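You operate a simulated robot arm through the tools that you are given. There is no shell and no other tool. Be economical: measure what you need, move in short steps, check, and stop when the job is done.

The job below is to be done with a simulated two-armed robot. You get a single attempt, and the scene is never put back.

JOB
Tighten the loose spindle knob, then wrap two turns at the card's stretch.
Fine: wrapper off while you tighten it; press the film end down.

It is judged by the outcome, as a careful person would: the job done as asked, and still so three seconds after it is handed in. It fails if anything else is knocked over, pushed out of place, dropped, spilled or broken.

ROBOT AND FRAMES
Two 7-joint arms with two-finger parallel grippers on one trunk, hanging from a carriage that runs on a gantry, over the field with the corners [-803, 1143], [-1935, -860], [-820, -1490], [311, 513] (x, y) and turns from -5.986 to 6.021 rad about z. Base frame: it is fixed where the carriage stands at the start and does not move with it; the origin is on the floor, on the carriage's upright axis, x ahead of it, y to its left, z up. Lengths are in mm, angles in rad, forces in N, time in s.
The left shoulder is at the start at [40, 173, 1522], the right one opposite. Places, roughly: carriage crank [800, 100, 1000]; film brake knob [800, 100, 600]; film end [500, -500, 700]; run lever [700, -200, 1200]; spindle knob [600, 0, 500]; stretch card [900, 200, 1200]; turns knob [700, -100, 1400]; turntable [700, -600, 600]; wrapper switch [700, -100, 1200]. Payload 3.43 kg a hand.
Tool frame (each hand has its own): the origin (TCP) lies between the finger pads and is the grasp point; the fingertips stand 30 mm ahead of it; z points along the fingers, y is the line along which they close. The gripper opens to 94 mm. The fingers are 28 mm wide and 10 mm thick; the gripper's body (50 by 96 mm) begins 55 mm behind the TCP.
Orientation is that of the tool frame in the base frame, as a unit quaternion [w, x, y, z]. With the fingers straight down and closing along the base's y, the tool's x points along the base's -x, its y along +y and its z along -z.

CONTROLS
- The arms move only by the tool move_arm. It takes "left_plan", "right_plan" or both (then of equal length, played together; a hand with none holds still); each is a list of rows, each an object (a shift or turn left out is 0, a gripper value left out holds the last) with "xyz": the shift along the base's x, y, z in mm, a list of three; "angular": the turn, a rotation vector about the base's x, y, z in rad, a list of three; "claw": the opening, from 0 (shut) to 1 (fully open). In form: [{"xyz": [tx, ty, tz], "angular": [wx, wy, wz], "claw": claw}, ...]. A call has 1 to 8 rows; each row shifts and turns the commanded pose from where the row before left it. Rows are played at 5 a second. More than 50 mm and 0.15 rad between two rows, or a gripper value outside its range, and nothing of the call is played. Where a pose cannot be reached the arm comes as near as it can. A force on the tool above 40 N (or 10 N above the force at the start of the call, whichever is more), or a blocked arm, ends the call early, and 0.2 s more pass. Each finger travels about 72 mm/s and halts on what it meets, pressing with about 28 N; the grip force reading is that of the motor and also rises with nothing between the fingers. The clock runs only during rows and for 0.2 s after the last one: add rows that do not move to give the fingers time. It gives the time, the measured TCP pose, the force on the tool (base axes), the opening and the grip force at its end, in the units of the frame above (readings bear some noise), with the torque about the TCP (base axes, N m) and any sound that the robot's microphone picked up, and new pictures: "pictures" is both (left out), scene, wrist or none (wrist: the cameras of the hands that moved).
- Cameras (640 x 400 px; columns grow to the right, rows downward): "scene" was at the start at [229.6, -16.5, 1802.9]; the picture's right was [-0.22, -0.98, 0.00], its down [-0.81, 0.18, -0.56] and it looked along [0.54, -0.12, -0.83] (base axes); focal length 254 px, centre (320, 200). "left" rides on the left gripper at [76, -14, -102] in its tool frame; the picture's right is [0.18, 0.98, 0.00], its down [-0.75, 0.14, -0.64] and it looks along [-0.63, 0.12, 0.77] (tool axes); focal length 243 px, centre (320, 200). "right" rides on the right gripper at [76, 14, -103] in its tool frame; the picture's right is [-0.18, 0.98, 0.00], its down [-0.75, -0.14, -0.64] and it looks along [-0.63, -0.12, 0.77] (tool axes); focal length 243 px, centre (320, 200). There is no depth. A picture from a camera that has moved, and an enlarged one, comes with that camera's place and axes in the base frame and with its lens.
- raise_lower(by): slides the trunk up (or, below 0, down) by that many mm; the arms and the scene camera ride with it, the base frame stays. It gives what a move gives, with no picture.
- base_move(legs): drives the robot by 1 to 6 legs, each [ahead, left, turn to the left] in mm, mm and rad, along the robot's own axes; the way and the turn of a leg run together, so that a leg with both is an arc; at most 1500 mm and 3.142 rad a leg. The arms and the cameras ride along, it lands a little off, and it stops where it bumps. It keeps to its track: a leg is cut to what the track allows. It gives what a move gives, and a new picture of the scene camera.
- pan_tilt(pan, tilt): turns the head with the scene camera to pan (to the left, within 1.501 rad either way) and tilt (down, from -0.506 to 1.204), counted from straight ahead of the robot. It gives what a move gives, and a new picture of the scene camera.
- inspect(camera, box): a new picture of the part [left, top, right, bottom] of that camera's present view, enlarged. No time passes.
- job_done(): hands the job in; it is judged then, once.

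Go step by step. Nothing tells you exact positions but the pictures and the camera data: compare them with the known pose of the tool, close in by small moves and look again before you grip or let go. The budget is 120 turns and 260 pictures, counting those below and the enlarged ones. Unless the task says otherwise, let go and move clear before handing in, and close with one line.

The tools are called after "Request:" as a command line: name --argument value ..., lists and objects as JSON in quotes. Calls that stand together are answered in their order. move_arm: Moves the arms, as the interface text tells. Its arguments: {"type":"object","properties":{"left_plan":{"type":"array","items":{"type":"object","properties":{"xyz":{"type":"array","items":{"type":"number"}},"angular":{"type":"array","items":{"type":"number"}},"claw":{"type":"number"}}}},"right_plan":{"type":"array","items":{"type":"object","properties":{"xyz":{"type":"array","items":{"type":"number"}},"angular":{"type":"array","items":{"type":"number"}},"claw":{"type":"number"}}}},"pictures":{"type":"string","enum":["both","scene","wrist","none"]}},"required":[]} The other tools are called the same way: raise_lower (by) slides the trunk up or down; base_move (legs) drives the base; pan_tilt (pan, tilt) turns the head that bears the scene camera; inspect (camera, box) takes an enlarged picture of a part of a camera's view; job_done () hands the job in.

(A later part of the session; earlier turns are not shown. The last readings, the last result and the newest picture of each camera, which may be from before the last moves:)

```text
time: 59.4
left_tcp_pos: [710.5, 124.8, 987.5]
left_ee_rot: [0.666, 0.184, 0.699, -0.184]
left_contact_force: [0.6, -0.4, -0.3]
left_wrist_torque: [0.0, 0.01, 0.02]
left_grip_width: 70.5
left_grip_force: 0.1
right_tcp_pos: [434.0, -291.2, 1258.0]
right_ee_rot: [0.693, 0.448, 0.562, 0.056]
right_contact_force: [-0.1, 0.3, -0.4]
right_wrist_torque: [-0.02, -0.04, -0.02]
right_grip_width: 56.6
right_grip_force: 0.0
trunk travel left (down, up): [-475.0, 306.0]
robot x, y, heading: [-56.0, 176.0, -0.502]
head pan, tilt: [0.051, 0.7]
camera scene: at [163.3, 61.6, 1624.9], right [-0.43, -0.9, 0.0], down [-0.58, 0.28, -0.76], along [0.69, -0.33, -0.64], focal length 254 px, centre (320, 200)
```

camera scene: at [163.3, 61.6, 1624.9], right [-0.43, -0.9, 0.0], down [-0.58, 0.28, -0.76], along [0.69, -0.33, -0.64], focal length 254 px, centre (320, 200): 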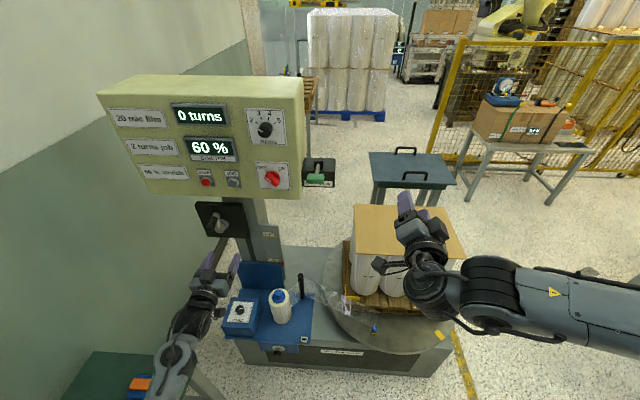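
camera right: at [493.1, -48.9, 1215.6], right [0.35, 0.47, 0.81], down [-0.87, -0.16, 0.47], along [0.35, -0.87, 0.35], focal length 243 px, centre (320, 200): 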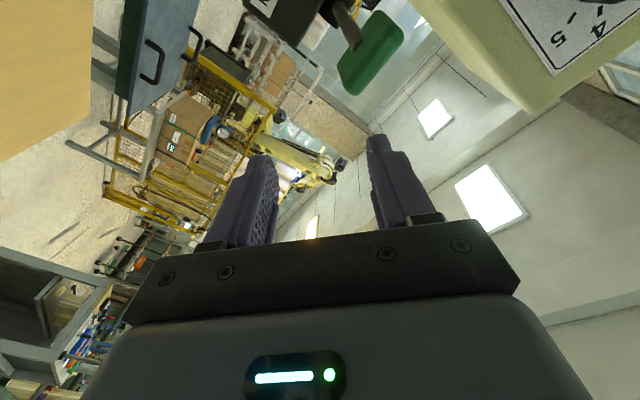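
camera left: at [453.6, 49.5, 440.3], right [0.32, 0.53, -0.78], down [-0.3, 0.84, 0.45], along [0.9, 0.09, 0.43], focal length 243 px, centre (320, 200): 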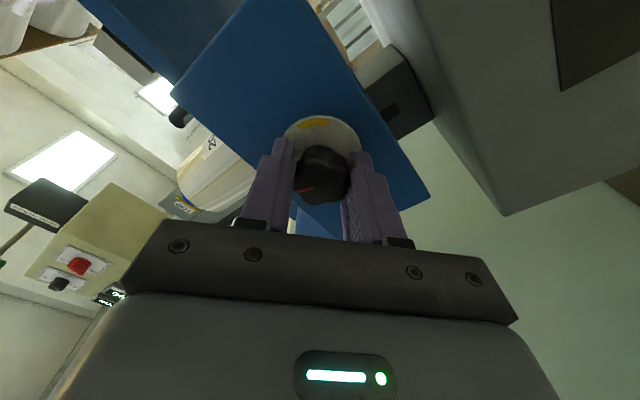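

Display: 60 % stretch, 0 turns, turns knob at 2. I lift the left hand to the switch, rolling it −45° to match the handle's OFF pose.

Request:
move_arm --left_plan '[{"xyz": [-17.5, 9.7, 20], "claw": 0.6}, {"xyz": [-12.2, -21.9, 35], "angular": [-0.131, 0.0729, 0]}, {"xyz": [-12.2, -21.9, 35], "angular": [-0.131, 0.0729, 0]}, {"xyz": [-12.2, -21.9, 35], "angular": [-0.131, 0.0729, 0]}, {"xyz": [-12.2, -21.9, 35], "angular": [-0.131, 0.0729, 0]}, {"xyz": [-12.2, -21.9, 33], "angular": [-0.131, 0.0729, 0]}, {"xyz": [-12.2, -21.9, 30]}, {}]'

```text
time: 61.2
left_tcp_pos: [616.4, 1.8, 1211.4]
left_ee_rot: [0.553, -0.075, 0.712, -0.426]
left_contact_force: [-0.6, -0.5, 0.2]
left_wrist_torque: [-0.01, -0.01, 0.03]
left_grip_width: 56.2
left_grip_force: 0.1
right_tcp_pos: [434.1, -289.9, 1256.3]
right_ee_rot: [0.693, 0.448, 0.562, 0.056]
right_contact_force: [0.1, 0.3, 0.0]
right_wrist_torque: [0.0, 0.0, 0.0]
right_grip_width: 56.3
right_grip_force: 0.1
trunk travel left (down, up): [-475.0, 306.0]
robot x, y, heading: [-50.7, 178.7, -0.5]
head pan, tilt: [0.051, 0.7]
camera scene: at [163.2, 61.7, 1624.9], right [-0.44, -0.9, 0.0], down [-0.58, 0.28, -0.76], along [0.69, -0.33, -0.64], focal length 254 px, centre (320, 200)
camera left: at [496.4, 3.6, 1169.6], right [0.29, 0.51, -0.81], down [-0.21, 0.86, 0.46], along [0.93, 0.04, 0.36], focal length 243 px, centre (320, 200)
```

scene: 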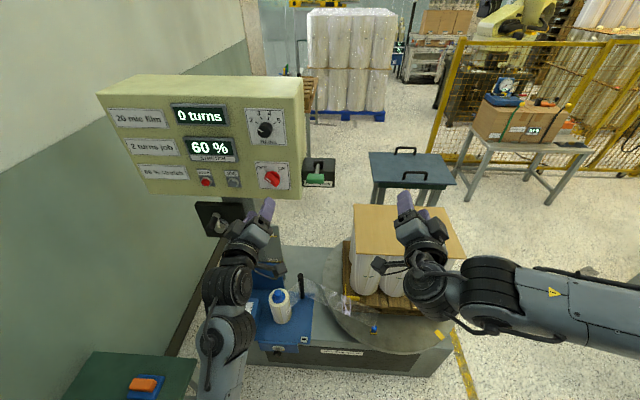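
left: 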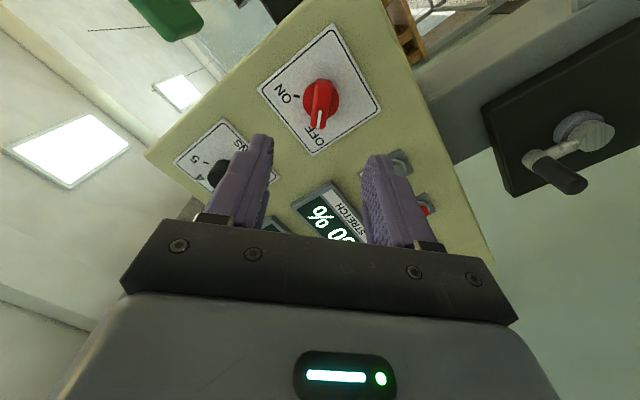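

Aligned with the handle at OFF. I go in to the same grip point as before and close.

Request:
move_arm --left_plan '[{"xyz": [36.6, -20.6, -1], "angular": [0, 0, 0.04]}, {"xyz": [36.6, -20.6, -1]}, {"xyz": [36.6, -20.6, -1]}, {}, {"claw": 0.1}, {"claw": 0.1}, {"claw": 0.1}]'

Request:
inspect --camera "scene" --box '[230, 130, 345, 215]'

```text
time: 62.8
left_tcp_pos: [725.2, -61.8, 1209.8]
left_ee_rot: [0.562, -0.09, 0.71, -0.415]
left_contact_force: [6.8, 0.1, -5.4]
left_wrist_torque: [-0.53, -0.81, -0.37]
left_grip_width: 16.3
left_grip_force: 44.9
right_tcp_pos: [433.2, -290.8, 1257.3]
right_ee_rot: [0.693, 0.448, 0.562, 0.056]
right_contact_force: [-0.2, 0.6, 0.1]
right_wrist_torque: [-0.04, 0.03, 0.01]
right_grip_width: 56.5
right_grip_force: 0.0
trunk travel left (down, up): [-475.0, 306.0]
robot x, y, heading: [-52.8, 175.9, -0.509]
head pan, tilt: [0.051, 0.7]
camera scene: at [163.6, 61.7, 1624.9], right [-0.44, -0.9, 0.0], down [-0.58, 0.28, -0.77], along [0.69, -0.33, -0.64], focal length 254 px, centre (320, 200)
camera left: at [605.9, -65.1, 1168.0], right [0.27, 0.52, -0.81], down [-0.25, 0.85, 0.46], along [0.93, 0.08, 0.36], focal length 243 px, centre (320, 200)
```

scene: 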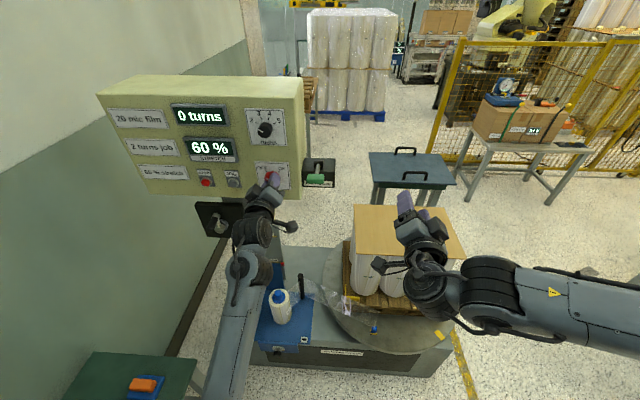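
left: 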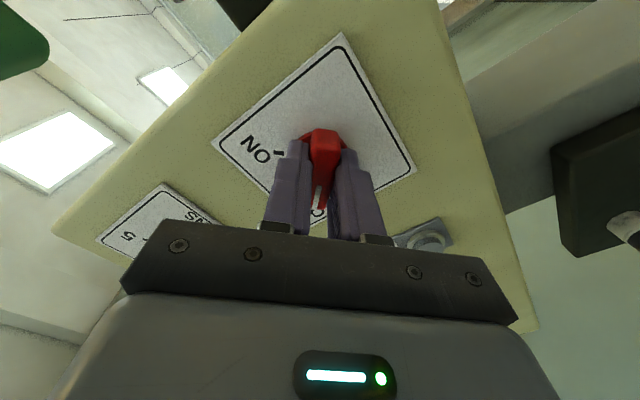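

```text
4.71 times, centred on (288, 172) of scene
camera zoom: at [163.6, 61.7, 1624.9], right [-0.44, -0.9, 0.0], down [-0.58, 0.28, -0.77], along [0.69, -0.33, -0.64], focal length 1197 px, centre (473, 329)
```

zoom: 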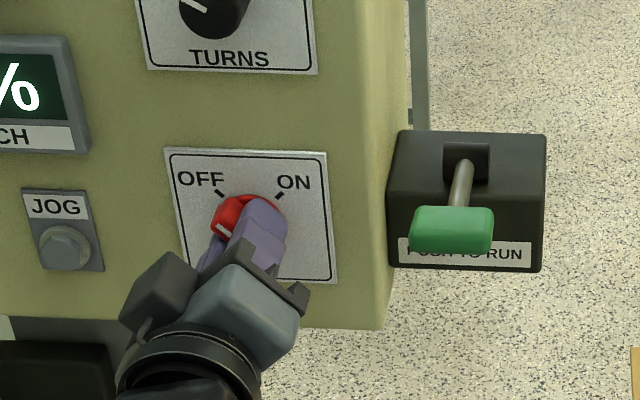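

Gripped; I turn to ON (positive).

Request:
move_arm --left_plan '[{"angular": [0.131, -0.0729, 0]}, {"angular": [0.131, -0.0729, 0]}, {"angular": [0.131, -0.0729, 0]}, {"angular": [0.131, -0.0729, 0]}, {"angular": [0.131, -0.0729, 0]}, {"angular": [0.131, -0.0729, 0]}, {"angular": [0.131, -0.0729, 0]}, {"angular": [0.131, -0.0729, 0]}]' --pictures "none"

Request:
move_arm --left_plan '[{"angular": [0.131, -0.0729, 0]}, {"angular": [0.131, -0.0729, 0]}]' --pictures "none"

Request:
inspect --camera "scene" --box '[230, 130, 345, 215]'

```text
time: 64.6
left_tcp_pos: [726.2, -60.8, 1208.6]
left_ee_rot: [0.703, 0.32, 0.635, -0.018]
left_contact_force: [-18.0, -5.0, 9.6]
left_wrist_torque: [-0.38, -0.66, -1.75]
left_grip_width: 16.0
left_grip_force: 45.0
right_tcp_pos: [431.3, -293.1, 1257.3]
right_ee_rot: [0.693, 0.448, 0.562, 0.055]
right_contact_force: [-0.2, -0.1, 0.7]
right_wrist_torque: [0.02, -0.01, -0.03]
right_grip_width: 56.4
right_grip_force: 0.1
trunk travel left (down, up): [-475.0, 306.0]
robot x, y, heading: [-52.8, 178.3, -0.502]
head pan, tilt: [0.051, 0.7]
```

```text
time: 65.2
left_tcp_pos: [726.8, -61.1, 1211.2]
left_ee_rot: [0.701, 0.407, 0.579, 0.089]
left_contact_force: [-19.0, -5.8, 12.6]
left_wrist_torque: [-0.13, -0.28, -1.82]
left_grip_width: 16.1
left_grip_force: 44.6
right_tcp_pos: [432.1, -292.3, 1256.6]
right_ee_rot: [0.693, 0.448, 0.561, 0.056]
right_contact_force: [-0.5, 0.2, -0.3]
right_wrist_torque: [-0.03, 0.03, -0.02]
right_grip_width: 56.1
right_grip_force: 0.1
trunk travel left (down, up): [-475.0, 306.0]
robot x, y, heading: [-56.1, 172.2, -0.501]
head pan, tilt: [0.051, 0.7]
```

```text
4.71 times, centred on (288, 172) of scene
camera zoom: at [162.5, 60.8, 1624.9], right [-0.44, -0.9, 0.0], down [-0.58, 0.28, -0.76], along [0.69, -0.33, -0.64], focal length 1197 px, centre (473, 329)
```

zoom: 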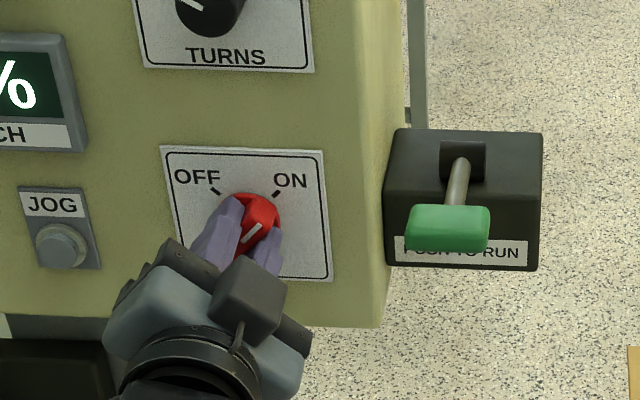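

Switch ON. I release and back out, then drive right so the left hand faces the run lever.

Request:
move_arm --left_plan '[{"claw": 0.6}, {"claw": 0.6}, {"xyz": [-35, 19.5, 0]}, {"xyz": [-35, 19.5, 0], "claw": 0}, {"xyz": [-30, 16.5, 0]}, {}]' --pictures "none"

Request:
base_move --legs '[[0, -110, 0]]'

Request:
inspect --camera "scene" --box '[120, 80, 360, 230]'

Request:
inspect --camera "left" --box '[0, 0, 640, 400]'

```text
time: 66.6
left_tcp_pos: [627.6, -2.1, 1209.9]
left_ee_rot: [0.7, 0.407, 0.581, 0.089]
left_contact_force: [0.9, -0.1, 0.8]
left_wrist_torque: [0.03, -0.02, -0.01]
left_grip_width: 0.3
left_grip_force: 28.2
right_tcp_pos: [434.1, -290.8, 1258.1]
right_ee_rot: [0.694, 0.448, 0.562, 0.055]
right_contact_force: [-0.2, 0.7, -0.1]
right_wrist_torque: [0.03, 0.01, 0.0]
right_grip_width: 56.5
right_grip_force: 0.0
trunk travel left (down, up): [-475.0, 306.0]
robot x, y, heading: [-56.2, 174.3, -0.499]
head pan, tilt: [0.051, 0.7]
```

```text
time: 67.8
left_tcp_pos: [576.8, -95.8, 1208.7]
left_ee_rot: [0.699, 0.406, 0.582, 0.089]
left_contact_force: [-0.5, -1.4, 1.0]
left_wrist_torque: [0.01, 0.03, 0.01]
left_grip_width: 0.0
left_grip_force: 28.2
right_tcp_pos: [383.6, -384.0, 1257.3]
right_ee_rot: [0.693, 0.447, 0.562, 0.058]
right_contact_force: [-0.5, 0.2, 0.3]
right_wrist_torque: [0.05, 0.01, -0.01]
right_grip_width: 56.7
right_grip_force: 0.0
trunk travel left (down, up): [-475.0, 306.0]
robot x, y, heading: [-105.1, 82.9, -0.498]
head pan, tilt: [0.051, 0.7]
camera scene: at [111.9, -32.5, 1624.9], right [-0.43, -0.9, 0.0], down [-0.58, 0.28, -0.76], along [0.69, -0.33, -0.64], focal length 254 px, centre (320, 200)
```

scene: 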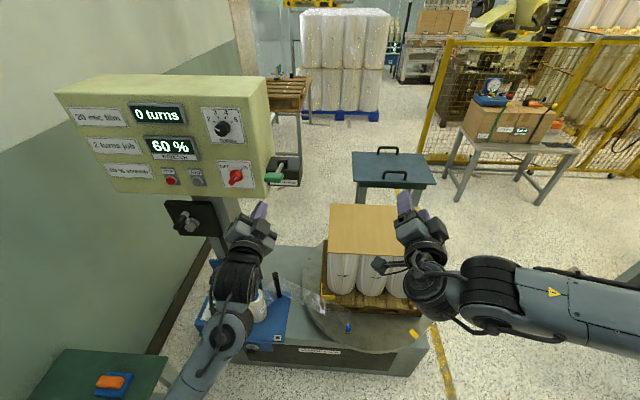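

```text
2.67 times, centred on (240, 155) of scene
camera zoom: at [111.9, -32.5, 1624.9], right [-0.43, -0.9, 0.0], down [-0.58, 0.28, -0.76], along [0.69, -0.33, -0.64], focal length 678 px, centre (533, 320)
```

zoom: 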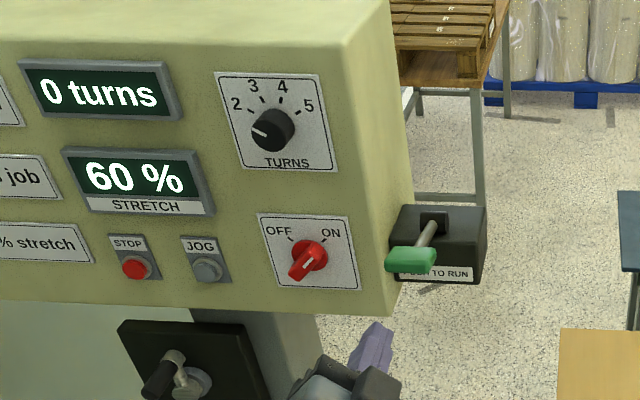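

```text
1.00 times, centred on (320, 200) of left (not enlarged: the box is as wide or as high as the picture)
camera zoom: at [504.5, -10.6, 1144.9], right [0.4, 0.75, 0.52], down [-0.75, -0.06, 0.66], along [0.53, -0.65, 0.54], focal length 243 px, centre (320, 200)
```

zoom: 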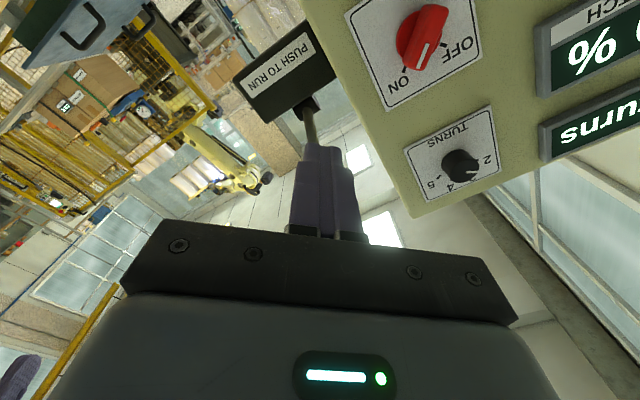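

Request:
inspect --camera "scene" --box '[255, 145, 315, 195]'

Request:
inspect --camera "left" --box '[220, 0, 500, 160]'

```text
8.00 times, centred on (285, 170) of scene
camera zoom: at [111.9, -32.5, 1624.9], right [-0.43, -0.9, 0.0], down [-0.58, 0.28, -0.76], along [0.69, -0.33, -0.64], focal length 2035 px, centre (600, 440)
```

zoom: 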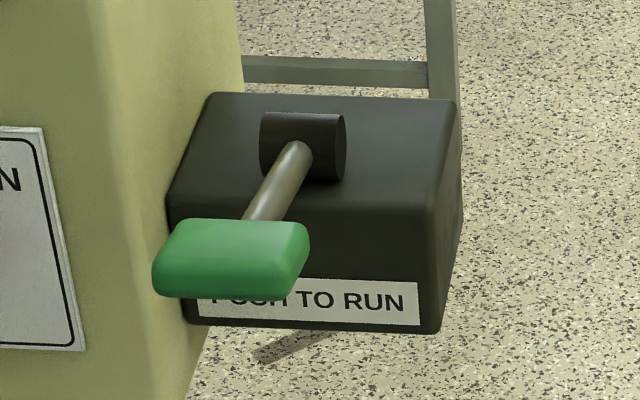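

```text
2.29 times, centred on (360, 80) of left
camera zoom: at [504.5, -10.6, 1144.9], right [0.4, 0.75, 0.52], down [-0.75, -0.06, 0.66], along [0.53, -0.65, 0.54], focal length 555 px, centre (229, 474)
```

zoom: 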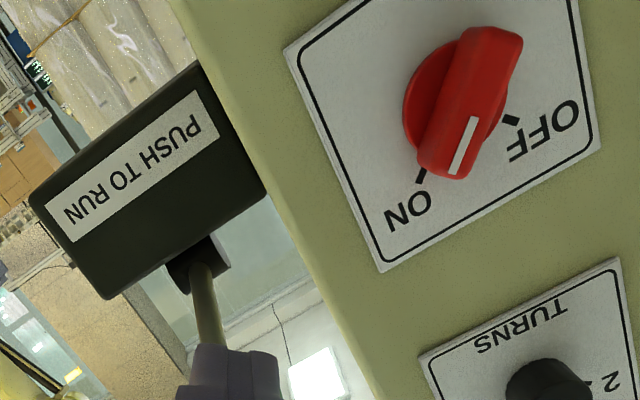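

The lever pivots on a hub on top of the box. I lower the trunk to see its tilt from the front side at a flat angle.

Request:
raise_lower --by -300

Request:
pan_tilt --pan 0.2 --tilt 0.2

Request:
inspect --camera "scene" --box '[290, 190, 380, 260]'

```text
time: 70.8
left_tcp_pos: [576.7, -94.8, 909.3]
left_ee_rot: [0.699, 0.406, 0.582, 0.089]
left_contact_force: [0.1, -0.4, 0.3]
left_wrist_torque: [0.04, 0.02, -0.03]
left_grip_width: 0.1
left_grip_force: 27.8
right_tcp_pos: [383.2, -384.0, 957.0]
right_ee_rot: [0.693, 0.446, 0.563, 0.057]
right_contact_force: [-0.4, -0.4, -0.1]
right_wrist_torque: [-0.05, 0.0, -0.02]
right_grip_width: 56.6
right_grip_force: 0.0
trunk travel left (down, up): [-175.0, 606.0]
robot x, y, heading: [-107.3, 78.2, -0.493]
head pan, tilt: [0.051, 0.7]
```

```text
time: 71.8
left_tcp_pos: [575.8, -94.0, 909.7]
left_ee_rot: [0.699, 0.406, 0.581, 0.091]
left_contact_force: [1.2, -0.3, -0.6]
left_wrist_torque: [0.02, 0.02, 0.01]
left_grip_width: 0.1
left_grip_force: 27.7
right_tcp_pos: [383.5, -385.6, 959.0]
right_ee_rot: [0.694, 0.446, 0.563, 0.057]
right_contact_force: [-0.3, -0.5, -0.6]
right_wrist_torque: [-0.01, -0.05, -0.03]
right_grip_width: 56.5
right_grip_force: 0.1
trunk travel left (down, up): [-175.0, 606.0]
robot x, y, heading: [-104.5, 82.7, -0.498]
head pan, tilt: [0.201, 0.201]
camera scene: at [124.6, -22.7, 1370.3], right [-0.29, -0.96, 0.0], down [-0.19, 0.06, -0.98], along [0.94, -0.29, -0.2], focal length 254 px, centre (320, 200)
```

scene: 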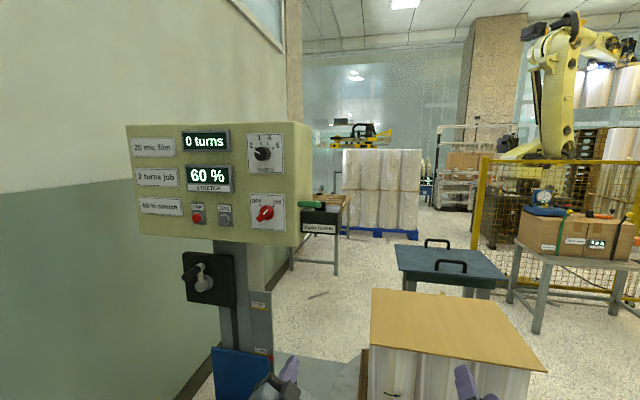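

```text
5.71 times, centred on (335, 225) of scene
camera zoom: at [124.6, -22.7, 1370.3], right [-0.29, -0.96, 0.0], down [-0.19, 0.06, -0.98], along [0.94, -0.29, -0.2], focal length 1454 px, centre (234, 57)
```

zoom: 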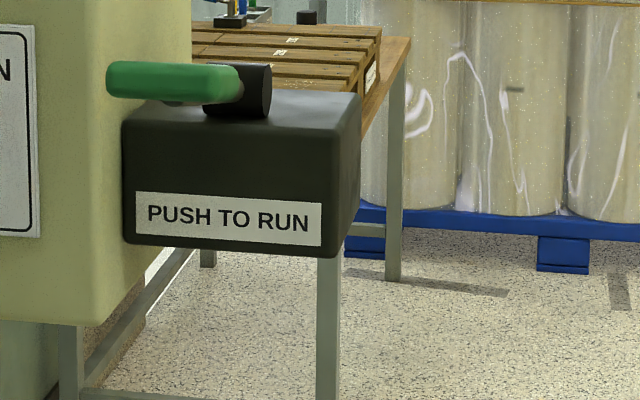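

The lever lies almost level above its box, pointing at me, pivoting at the back. I raise the trunk again and bring the closed left fingers just above the green handle to test a gentle press.

Request:
raise_lower --by 300

Request:
pan_tilt --pan 0.05 --tilt 0.7

Request:
move_arm --left_plan '[{"xyz": [-1.9, -3.5, 18], "angular": [-0.131, 0.0729, 0]}, {"xyz": [-1.9, -3.5, 18], "angular": [-0.131, 0.0729, 0]}, {"xyz": [-1.9, -3.5, 18], "angular": [-0.131, 0.0729, 0]}, {"xyz": [-1.9, -3.5, 18], "angular": [-0.131, 0.0729, 0]}, {"xyz": [-1.9, -3.5, 18], "angular": [-0.131, 0.0729, 0]}, {"xyz": [35, -19.4, 0]}, {"xyz": [35, -19.4, 0]}, {}]'

Request:
inspect --camera "scene" --box '[225, 125, 345, 210]'

```text
time: 74.8
left_tcp_pos: [575.4, -93.6, 1209.8]
left_ee_rot: [0.699, 0.406, 0.582, 0.09]
left_contact_force: [0.2, 0.2, -0.6]
left_wrist_torque: [0.0, -0.01, 0.01]
left_grip_width: 0.1
left_grip_force: 28.6
right_tcp_pos: [384.2, -383.8, 1257.5]
right_ee_rot: [0.693, 0.447, 0.562, 0.057]
right_contact_force: [-1.0, 0.5, -0.2]
right_wrist_torque: [0.03, -0.04, -0.02]
right_grip_width: 56.5
right_grip_force: 0.1
trunk travel left (down, up): [-475.0, 306.0]
robot x, y, heading: [-105.0, 78.8, -0.502]
head pan, tilt: [0.201, 0.201]
```

```text
time: 75.7
left_tcp_pos: [575.7, -93.5, 1209.6]
left_ee_rot: [0.699, 0.406, 0.581, 0.091]
left_contact_force: [-0.5, -0.5, -0.1]
left_wrist_torque: [0.03, -0.01, 0.04]
left_grip_width: 0.1
left_grip_force: 28.2
right_tcp_pos: [383.9, -383.7, 1257.4]
right_ee_rot: [0.693, 0.446, 0.563, 0.057]
right_contact_force: [0.1, -0.3, 0.1]
right_wrist_torque: [0.01, 0.0, 0.02]
right_grip_width: 56.0
right_grip_force: 0.0
trunk travel left (down, up): [-475.0, 306.0]
robot x, y, heading: [-109.1, 78.2, -0.5]
head pan, tilt: [0.051, 0.7]
camera scene: at [112.2, -32.1, 1625.0], right [-0.43, -0.9, 0.0], down [-0.58, 0.28, -0.77], along [0.69, -0.33, -0.64], focal length 254 px, centre (320, 200)
```

scene: 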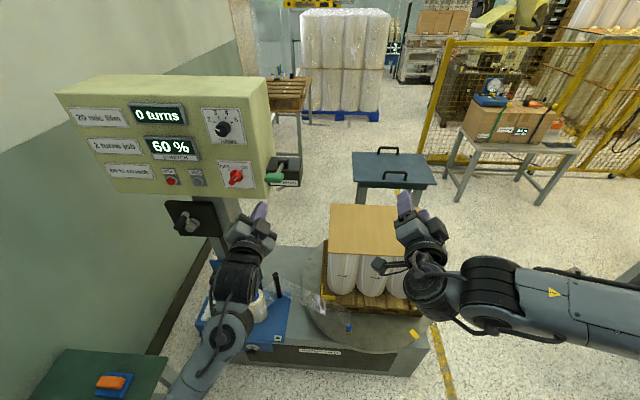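

```text
time: 77.5
left_tcp_pos: [635.6, -149.6, 1299.0]
left_ee_rot: [0.677, 0.17, 0.695, -0.175]
left_contact_force: [0.0, -0.5, -0.1]
left_wrist_torque: [0.01, 0.04, 0.02]
left_grip_width: 0.0
left_grip_force: 28.5
right_tcp_pos: [383.5, -382.2, 1257.3]
right_ee_rot: [0.693, 0.447, 0.562, 0.057]
right_contact_force: [1.2, 0.1, 0.4]
right_wrist_torque: [0.02, -0.01, 0.0]
right_grip_width: 56.3
right_grip_force: 0.0
trunk travel left (down, up): [-475.0, 306.0]
robot x, y, heading: [-107.6, 83.8, -0.504]
head pan, tilt: [0.051, 0.7]
camera scene: at [111.9, -32.0, 1624.9], right [-0.43, -0.9, 0.0], down [-0.58, 0.28, -0.76], along [0.69, -0.33, -0.64], focal length 254 px, centre (320, 200)
camera left: at [536.7, -112.7, 1226.4], right [0.46, 0.87, -0.2], down [-0.48, 0.43, 0.77], along [0.75, -0.26, 0.61], focal length 243 px, centre (320, 200)
```

scene: 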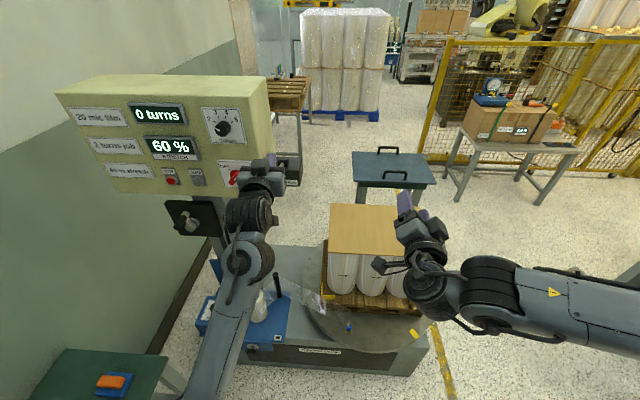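
left: 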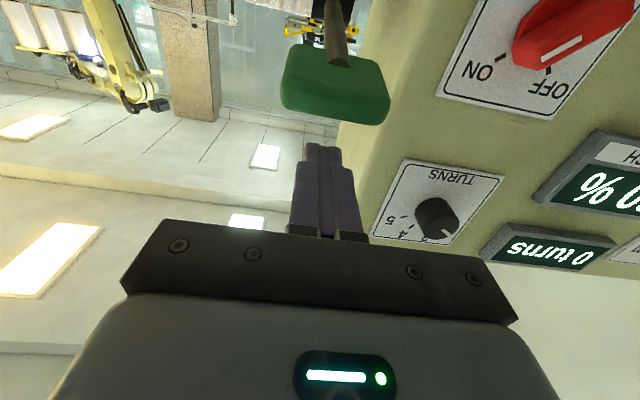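

```text
4.71 times, centred on (285, 168) of scene
camera zoom: at [111.9, -32.0, 1624.9], right [-0.43, -0.9, 0.0], down [-0.58, 0.28, -0.76], along [0.69, -0.33, -0.64], focal length 1197 px, centre (485, 353)
```

zoom: 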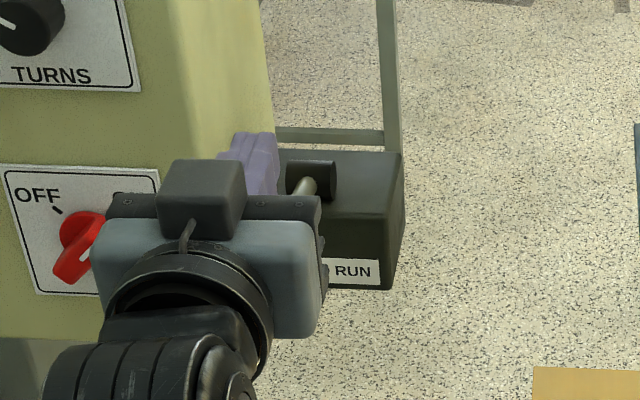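

The closed fingers are right above the handle. I press down gently in small steps.

Request:
move_arm --left_plan '[{"xyz": [0, 0, -18]}, {"xyz": [0, 0, -6]}, {"xyz": [0, 0, -6]}, {"xyz": [0, 0, -6]}, {"xyz": [0, 0, -6]}]'

```text
time: 78.7
left_tcp_pos: [637.1, -150.2, 1259.0]
left_ee_rot: [0.677, 0.171, 0.694, -0.175]
left_contact_force: [0.2, 0.7, 0.5]
left_wrist_torque: [-0.02, 0.0, -0.03]
left_grip_width: 0.0
left_grip_force: 28.4
right_tcp_pos: [384.0, -383.4, 1258.8]
right_ee_rot: [0.693, 0.448, 0.562, 0.057]
right_contact_force: [-0.2, -0.7, 0.1]
right_wrist_torque: [0.0, 0.02, 0.02]
right_grip_width: 56.2
right_grip_force: 0.0
trunk travel left (down, up): [-475.0, 306.0]
robot x, y, heading: [-108.0, 83.7, -0.497]
head pan, tilt: [0.051, 0.7]
camera scene: at [112.1, -32.1, 1624.9], right [-0.43, -0.9, 0.0], down [-0.58, 0.28, -0.76], along [0.69, -0.33, -0.64], focal length 254 px, centre (320, 200)
camera left: at [538.9, -113.6, 1185.4], right [0.46, 0.87, -0.2], down [-0.48, 0.43, 0.77], along [0.75, -0.26, 0.61], focal length 243 px, centre (320, 200)
```

scene: 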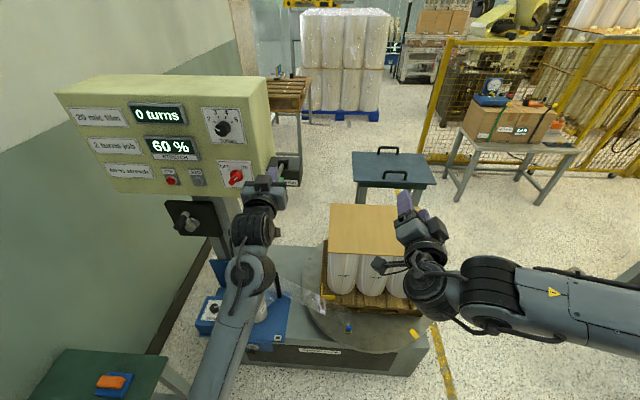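
left: 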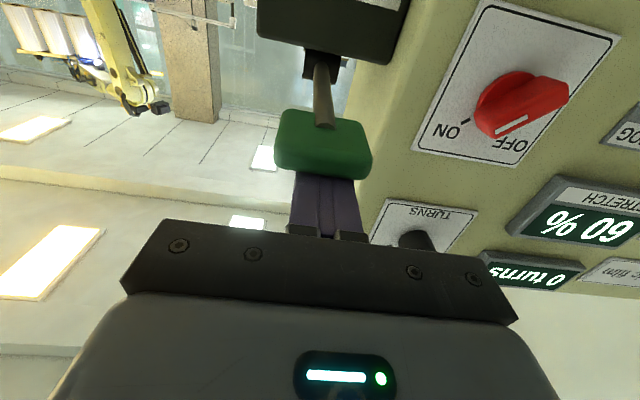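

The handle seems to give way slightly downward; I keep pressing in small steps and watch force and display.

Request:
move_arm --left_plan '[{"xyz": [0, 0, -6]}, {"xyz": [0, 0, -6]}, {"xyz": [0, 0, -6]}]'

Request:
inspect --camera "scene" --box '[225, 125, 345, 210]'

```text
time: 79.5
left_tcp_pos: [636.9, -150.8, 1239.1]
left_ee_rot: [0.677, 0.17, 0.695, -0.175]
left_contact_force: [0.0, 0.4, 0.7]
left_wrist_torque: [0.0, -0.02, -0.01]
left_grip_width: 0.0
left_grip_force: 27.8
right_tcp_pos: [383.7, -383.2, 1258.0]
right_ee_rot: [0.694, 0.447, 0.562, 0.057]
right_contact_force: [0.0, -0.3, -0.3]
right_wrist_torque: [0.01, 0.02, -0.01]
right_grip_width: 56.4
right_grip_force: 0.1
trunk travel left (down, up): [-475.0, 306.0]
robot x, y, heading: [-108.4, 82.0, -0.5]
head pan, tilt: [0.051, 0.7]
camera scene: at [112.1, -32.2, 1624.9], right [-0.43, -0.9, 0.0], down [-0.58, 0.28, -0.76], along [0.69, -0.33, -0.64], focal length 254 px, centre (320, 200)
camera left: at [539.3, -115.2, 1167.4], right [0.46, 0.87, -0.2], down [-0.48, 0.43, 0.77], along [0.75, -0.26, 0.61], focal length 243 px, centre (320, 200)
```

scene: 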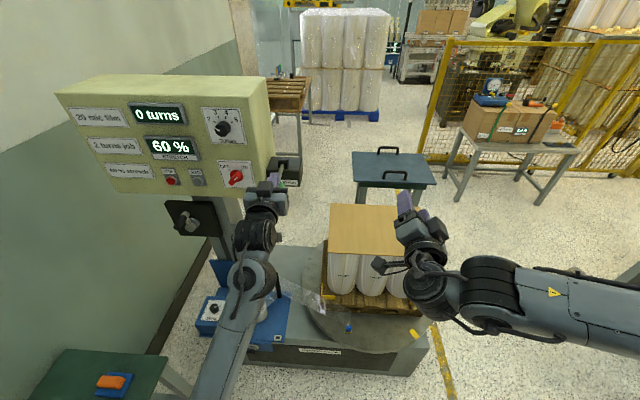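
left: 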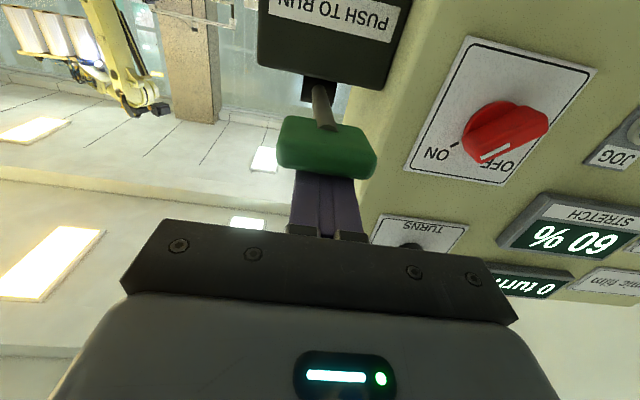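

```text
4.71 times, centred on (285, 168) of scene
camera zoom: at [112.1, -32.2, 1624.9], right [-0.43, -0.9, 0.0], down [-0.58, 0.28, -0.76], along [0.69, -0.33, -0.64], focal length 1197 px, centre (485, 353)
```

zoom: 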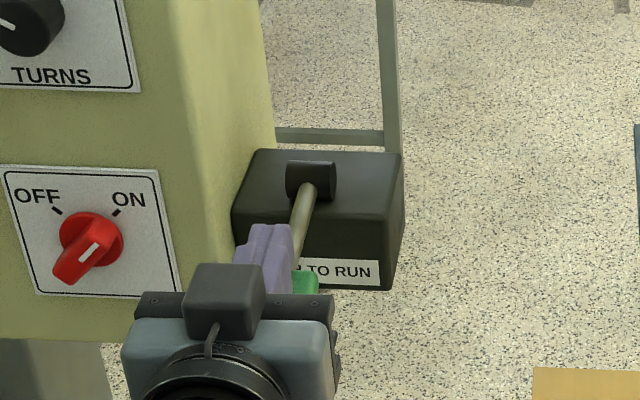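

The lever moves down freely with my fingers: that is its push direction. I carry on.

Request:
move_arm --left_plan '[{"xyz": [1, -0.5, -8]}, {"xyz": [1, -0.5, -8]}, {"xyz": [1, -0.5, -8]}, {"xyz": [1, -0.5, -8]}]'

Request:
inspect --camera "scene" --box '[225, 125, 345, 210]'

```text
time: 80.5
left_tcp_pos: [643.3, -154.0, 1217.7]
left_ee_rot: [0.683, 0.168, 0.688, -0.176]
left_contact_force: [-11.5, 5.0, 28.9]
left_wrist_torque: [-0.17, -0.34, 0.01]
left_grip_width: 0.0
left_grip_force: 27.9
right_tcp_pos: [385.0, -382.3, 1258.8]
right_ee_rot: [0.694, 0.446, 0.562, 0.056]
right_contact_force: [-0.3, 0.2, -0.2]
right_wrist_torque: [0.02, -0.02, 0.02]
right_grip_width: 56.5
right_grip_force: 0.0
trunk travel left (down, up): [-475.0, 306.0]
robot x, y, heading: [-106.6, 81.0, -0.498]
head pan, tilt: [0.051, 0.7]
camera scene: at [112.6, -32.2, 1625.8], right [-0.43, -0.9, 0.0], down [-0.58, 0.28, -0.77], along [0.69, -0.33, -0.64], focal length 254 px, centre (320, 200)
camera left: at [545.9, -117.4, 1141.9], right [0.46, 0.86, -0.2], down [-0.49, 0.44, 0.75], along [0.74, -0.25, 0.63], focal length 243 px, centre (320, 200)
```

scene: 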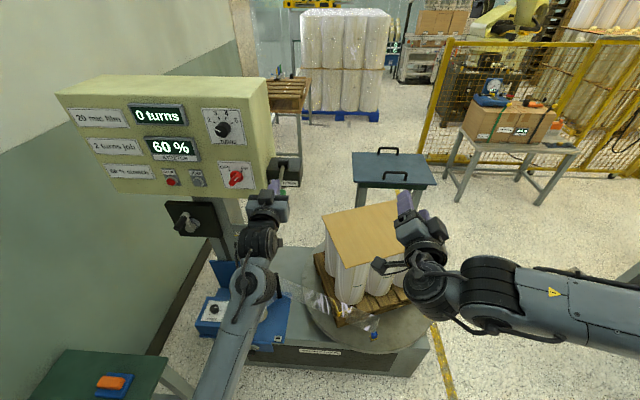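
left: 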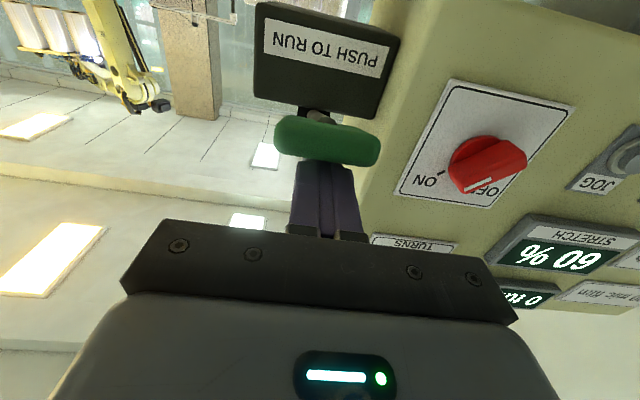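

```text
4.71 times, centred on (285, 168) of scene
camera zoom: at [112.6, -32.2, 1625.8], right [-0.43, -0.9, 0.0], down [-0.58, 0.28, -0.77], along [0.69, -0.33, -0.64], focal length 1197 px, centre (485, 353)
```

zoom: 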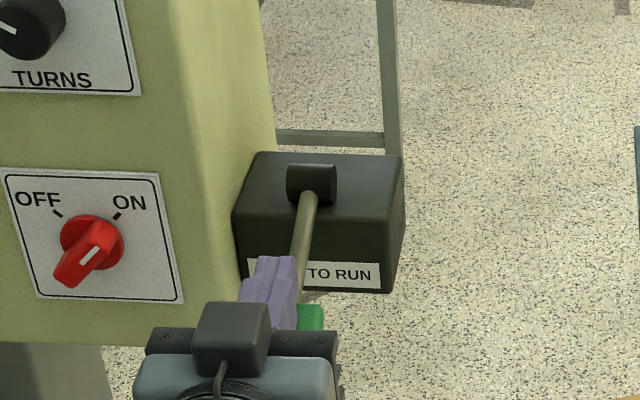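

The lever hit its stop and the turntable has started turning. I hold it and watch.

Request:
move_arm --left_plan '[{"xyz": [0, 0, 2]}, {}, {}, {}, {}, {}, {}, {}]' --pictures "scene"

```text
time: 82.3
left_tcp_pos: [643.5, -153.1, 1217.1]
left_ee_rot: [0.681, 0.169, 0.69, -0.176]
left_contact_force: [-9.9, -1.3, 30.0]
left_wrist_torque: [-0.24, -0.37, -0.13]
left_grip_width: 0.0
left_grip_force: 28.1
right_tcp_pos: [386.1, -384.7, 1259.0]
right_ee_rot: [0.694, 0.447, 0.562, 0.057]
right_contact_force: [0.1, -0.4, 0.4]
right_wrist_torque: [0.02, -0.03, 0.0]
right_grip_width: 56.6
right_grip_force: 0.1
trunk travel left (down, up): [-475.0, 306.0]
robot x, y, heading: [-108.2, 79.0, -0.497]
head pan, tilt: [0.051, 0.7]
camera scene: at [113.0, -32.8, 1625.4], right [-0.43, -0.9, 0.0], down [-0.58, 0.28, -0.77], along [0.69, -0.33, -0.64], focal length 254 px, centre (320, 200)
```

scene: 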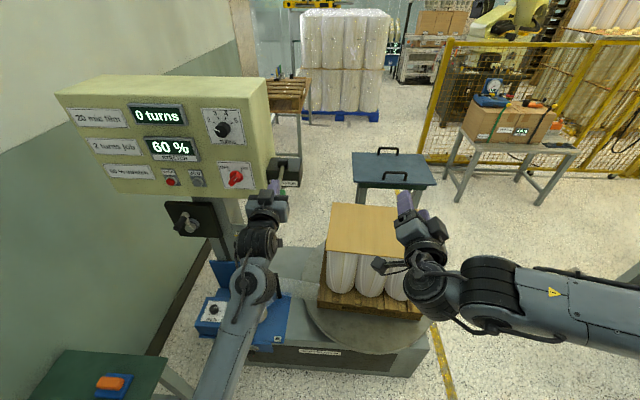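

Request:
move_arm --left_plan '[{}, {}, {}, {}, {}, {}]' --pictures "scene"

```text
time: 83.7
left_tcp_pos: [643.5, -153.6, 1216.8]
left_ee_rot: [0.682, 0.169, 0.69, -0.176]
left_contact_force: [-8.4, -2.5, 29.1]
left_wrist_torque: [-0.24, -0.38, -0.12]
left_grip_width: 0.0
left_grip_force: 28.1
right_tcp_pos: [386.0, -384.7, 1258.2]
right_ee_rot: [0.694, 0.447, 0.562, 0.057]
right_contact_force: [-0.5, 1.0, -0.2]
right_wrist_torque: [0.01, 0.02, -0.01]
right_grip_width: 56.4
right_grip_force: 0.1
trunk travel left (down, up): [-475.0, 306.0]
robot x, y, heading: [-105.4, 78.5, -0.49]
head pan, tilt: [0.051, 0.7]
camera scene: at [113.0, -32.8, 1625.4], right [-0.43, -0.9, 0.0], down [-0.58, 0.28, -0.77], along [0.69, -0.33, -0.64], focal length 254 px, centre (320, 200)
```

scene: 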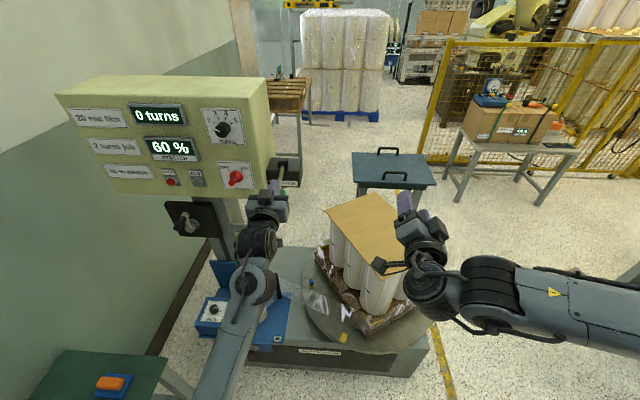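

Request:
move_arm --left_plan '[{}, {}, {}, {}, {}, {}, {}]' --pictures "scene"

```text
time: 85.3
left_tcp_pos: [642.2, -153.5, 1217.0]
left_ee_rot: [0.682, 0.169, 0.69, -0.176]
left_contact_force: [-7.8, -2.7, 29.6]
left_wrist_torque: [-0.24, -0.38, -0.07]
left_grip_width: 0.0
left_grip_force: 28.0
right_tcp_pos: [385.7, -384.5, 1258.7]
right_ee_rot: [0.693, 0.447, 0.562, 0.057]
right_contact_force: [0.3, -0.1, 0.5]
right_wrist_torque: [-0.01, 0.0, 0.02]
right_grip_width: 56.2
right_grip_force: 0.1
trunk travel left (down, up): [-475.0, 306.0]
robot x, y, heading: [-103.1, 81.9, -0.499]
head pan, tilt: [0.051, 0.7]
camera scene: at [113.1, -32.8, 1625.5], right [-0.43, -0.9, 0.0], down [-0.58, 0.28, -0.77], along [0.69, -0.33, -0.64], focal length 254 px, centre (320, 200)
```

scene: 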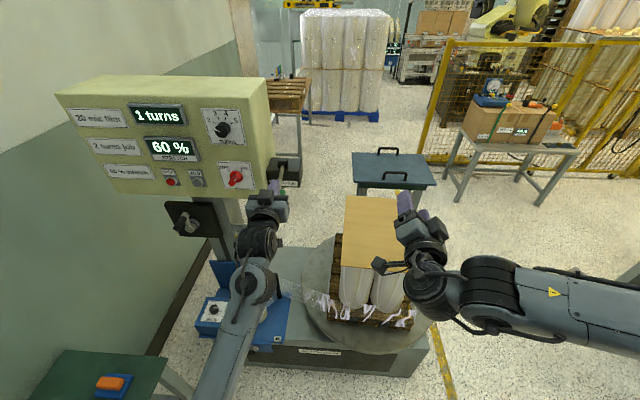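

One turn done. A STOP button suggests the run latches, so I ease off the lever to avoid a retrigger and check that it keeps turning.

Request:
move_arm --left_plan '[{"xyz": [-0.5, 0.2, 45]}, {"xyz": [0, 0, 40]}]' --pictures "scene"

```text
time: 85.9
left_tcp_pos: [643.7, -155.0, 1290.6]
left_ee_rot: [0.676, 0.17, 0.696, -0.174]
left_contact_force: [-0.6, -0.1, 0.3]
left_wrist_torque: [0.01, 0.01, -0.02]
left_grip_width: 0.0
left_grip_force: 27.6
right_tcp_pos: [384.9, -384.1, 1257.7]
right_ee_rot: [0.694, 0.447, 0.562, 0.057]
right_contact_force: [0.0, -0.6, 0.0]
right_wrist_torque: [-0.03, -0.02, 0.01]
right_grip_width: 56.3
right_grip_force: 0.0
trunk travel left (down, up): [-475.0, 306.0]
robot x, y, heading: [-105.7, 79.9, -0.5]
head pan, tilt: [0.051, 0.7]
camera scene: at [112.4, -32.2, 1624.8], right [-0.43, -0.9, 0.0], down [-0.58, 0.28, -0.77], along [0.69, -0.33, -0.64], focal length 254 px, centre (320, 200)
```

scene: 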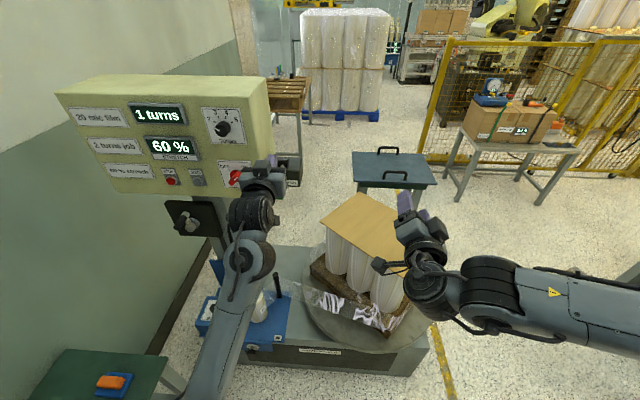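

Request:
move_arm --left_plan '[{"xyz": [-35, 19.4, 0]}, {"xyz": [-30, 16.6, 0]}, {}]' --pictures "scene"

```text
time: 86.7
left_tcp_pos: [575.3, -117.3, 1295.1]
left_ee_rot: [0.677, 0.169, 0.695, -0.174]
left_contact_force: [0.3, 0.1, 0.4]
left_wrist_torque: [0.0, -0.02, 0.01]
left_grip_width: 0.0
left_grip_force: 28.2
right_tcp_pos: [383.8, -384.8, 1257.9]
right_ee_rot: [0.693, 0.447, 0.563, 0.057]
right_contact_force: [0.6, 0.0, -0.7]
right_wrist_torque: [0.0, 0.03, 0.0]
right_grip_width: 56.5
right_grip_force: 0.0
trunk travel left (down, up): [-475.0, 306.0]
robot x, y, heading: [-104.9, 83.0, -0.499]
head pan, tilt: [0.051, 0.7]
camera scene: at [112.2, -32.2, 1625.0], right [-0.43, -0.9, 0.0], down [-0.58, 0.28, -0.77], along [0.69, -0.33, -0.64], focal length 254 px, centre (320, 200)
```

scene: 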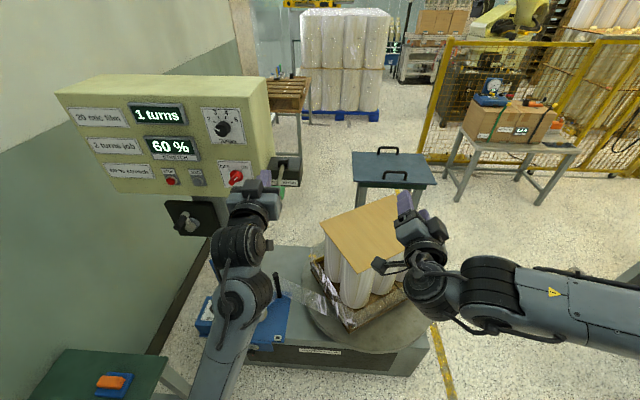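

It keeps turning by itself. I wait for the second turn.

Request:
move_arm --left_plan '[{}, {}, {}, {}, {}, {}, {}, {}]' --pictures "none"

Request:
move_arm --left_plan '[{}, {}, {}, {}, {}, {}, {}, {}]' --pictures "none"

Request:
move_arm --left_plan '[{}, {}, {}, {}, {}]' --pictures "scene"

```text
time: 88.5
left_tcp_pos: [575.4, -119.3, 1295.5]
left_ee_rot: [0.677, 0.17, 0.695, -0.174]
left_contact_force: [0.0, 0.2, -0.5]
left_wrist_torque: [0.03, -0.01, 0.02]
left_grip_width: 0.1
left_grip_force: 27.8
right_tcp_pos: [382.8, -382.2, 1257.4]
right_ee_rot: [0.693, 0.446, 0.563, 0.057]
right_contact_force: [-0.7, -0.7, 0.0]
right_wrist_torque: [0.01, 0.03, 0.03]
right_grip_width: 56.2
right_grip_force: 0.0
trunk travel left (down, up): [-475.0, 306.0]
robot x, y, heading: [-105.0, 82.3, -0.498]
head pan, tilt: [0.051, 0.7]
```

```text
time: 90.3
left_tcp_pos: [576.2, -117.7, 1295.2]
left_ee_rot: [0.677, 0.17, 0.695, -0.175]
left_contact_force: [0.8, 0.0, -0.3]
left_wrist_torque: [0.02, 0.02, 0.0]
left_grip_width: 0.0
left_grip_force: 28.0
right_tcp_pos: [384.3, -384.4, 1258.0]
right_ee_rot: [0.693, 0.447, 0.562, 0.057]
right_contact_force: [0.5, -0.2, 0.5]
right_wrist_torque: [-0.02, -0.01, -0.01]
right_grip_width: 56.4
right_grip_force: 0.0
trunk travel left (down, up): [-475.0, 306.0]
robot x, y, heading: [-107.5, 82.5, -0.497]
head pan, tilt: [0.051, 0.7]
```

```text
time: 91.5
left_tcp_pos: [575.7, -117.1, 1296.6]
left_ee_rot: [0.677, 0.171, 0.694, -0.175]
left_contact_force: [0.7, 0.1, -0.3]
left_wrist_torque: [-0.04, -0.05, -0.03]
left_grip_width: 0.1
left_grip_force: 28.1
right_tcp_pos: [384.3, -383.8, 1257.8]
right_ee_rot: [0.693, 0.447, 0.563, 0.056]
right_contact_force: [0.2, -0.1, -0.1]
right_wrist_torque: [0.0, 0.01, 0.01]
right_grip_width: 56.2
right_grip_force: 0.1
trunk travel left (down, up): [-475.0, 306.0]
robot x, y, heading: [-106.8, 81.2, -0.496]
head pan, tilt: [0.051, 0.7]
camera scene: at [112.1, -32.1, 1624.9], right [-0.43, -0.9, 0.0], down [-0.58, 0.28, -0.76], along [0.69, -0.33, -0.64], focal length 254 px, centre (320, 200)
```

scene: 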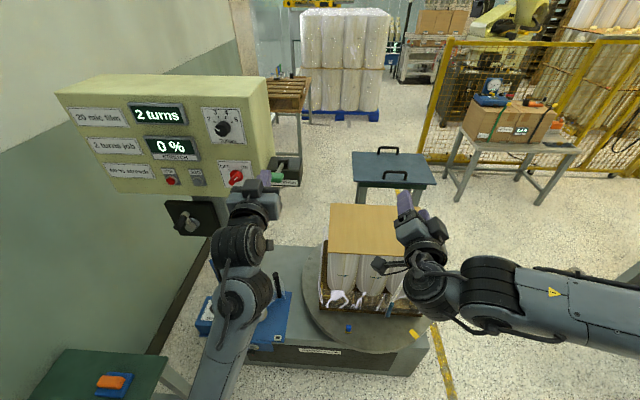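

Two turns done, the table stopped and the film has been cut (0 %). Now I look for the loose film end on the load.

Request:
inspect --camera "scene" --box '[290, 190, 450, 360]'

Request:
move_arm --left_plan '[{}]' --right_plan '[{"xyz": [-30, 17, 30]}]'

```text
2.35 times, centred on (370, 275) of scene
camera zoom: at [112.1, -32.1, 1624.9], right [-0.43, -0.9, 0.0], down [-0.58, 0.28, -0.76], along [0.69, -0.33, -0.64], focal length 599 px, centre (202, 24)
```

zoom: 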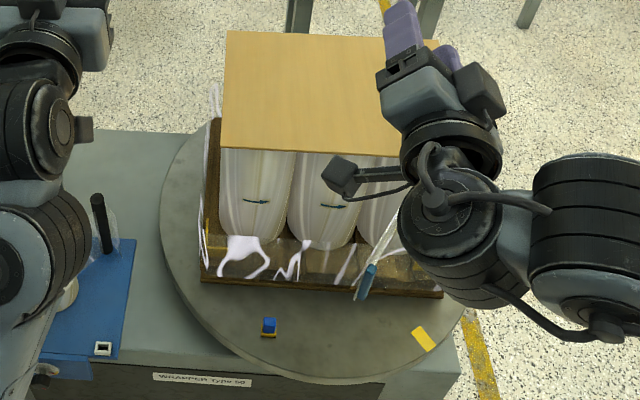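

```text
time: 91.9
left_tcp_pos: [574.7, -117.9, 1295.7]
left_ee_rot: [0.677, 0.17, 0.695, -0.175]
left_contact_force: [-0.5, -0.1, 0.5]
left_wrist_torque: [0.01, -0.01, 0.03]
left_grip_width: 0.0
left_grip_force: 28.5
right_tcp_pos: [352.5, -376.9, 1280.2]
right_ee_rot: [0.695, 0.443, 0.563, 0.059]
right_contact_force: [-0.1, -0.5, -0.2]
right_wrist_torque: [0.01, 0.01, 0.03]
right_grip_width: 56.1
right_grip_force: 0.0
right hand out of reach, approached as far as the arm can: row 1
trunk travel left (down, up): [-475.0, 306.0]
robot x, y, heading: [-102.5, 84.0, -0.499]
head pan, tilt: [0.051, 0.7]
camera scene: at [111.6, -32.4, 1624.8], right [-0.43, -0.9, 0.0], down [-0.58, 0.28, -0.76], along [0.69, -0.33, -0.64], focal length 254 px, centre (320, 200)
camera right: at [300.4, -266.6, 1237.8], right [0.34, 0.48, 0.81], down [-0.87, -0.17, 0.47], along [0.36, -0.86, 0.36], focal length 243 px, centre (320, 200)
camera left: at [476.3, -81.8, 1222.5], right [0.46, 0.87, -0.2], down [-0.48, 0.43, 0.77], along [0.75, -0.26, 0.61], focal length 243 px, centre (320, 200)
```

scene: 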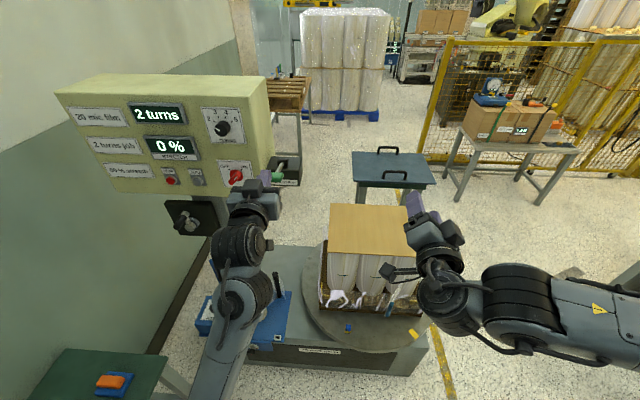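
right: 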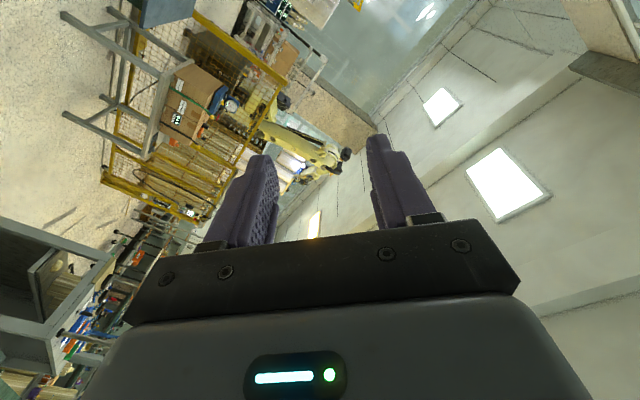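
left: 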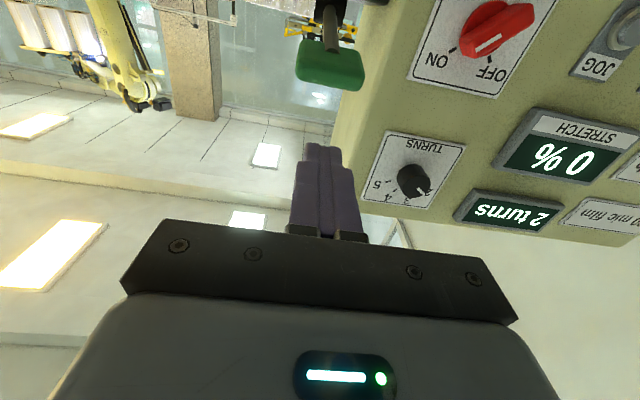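

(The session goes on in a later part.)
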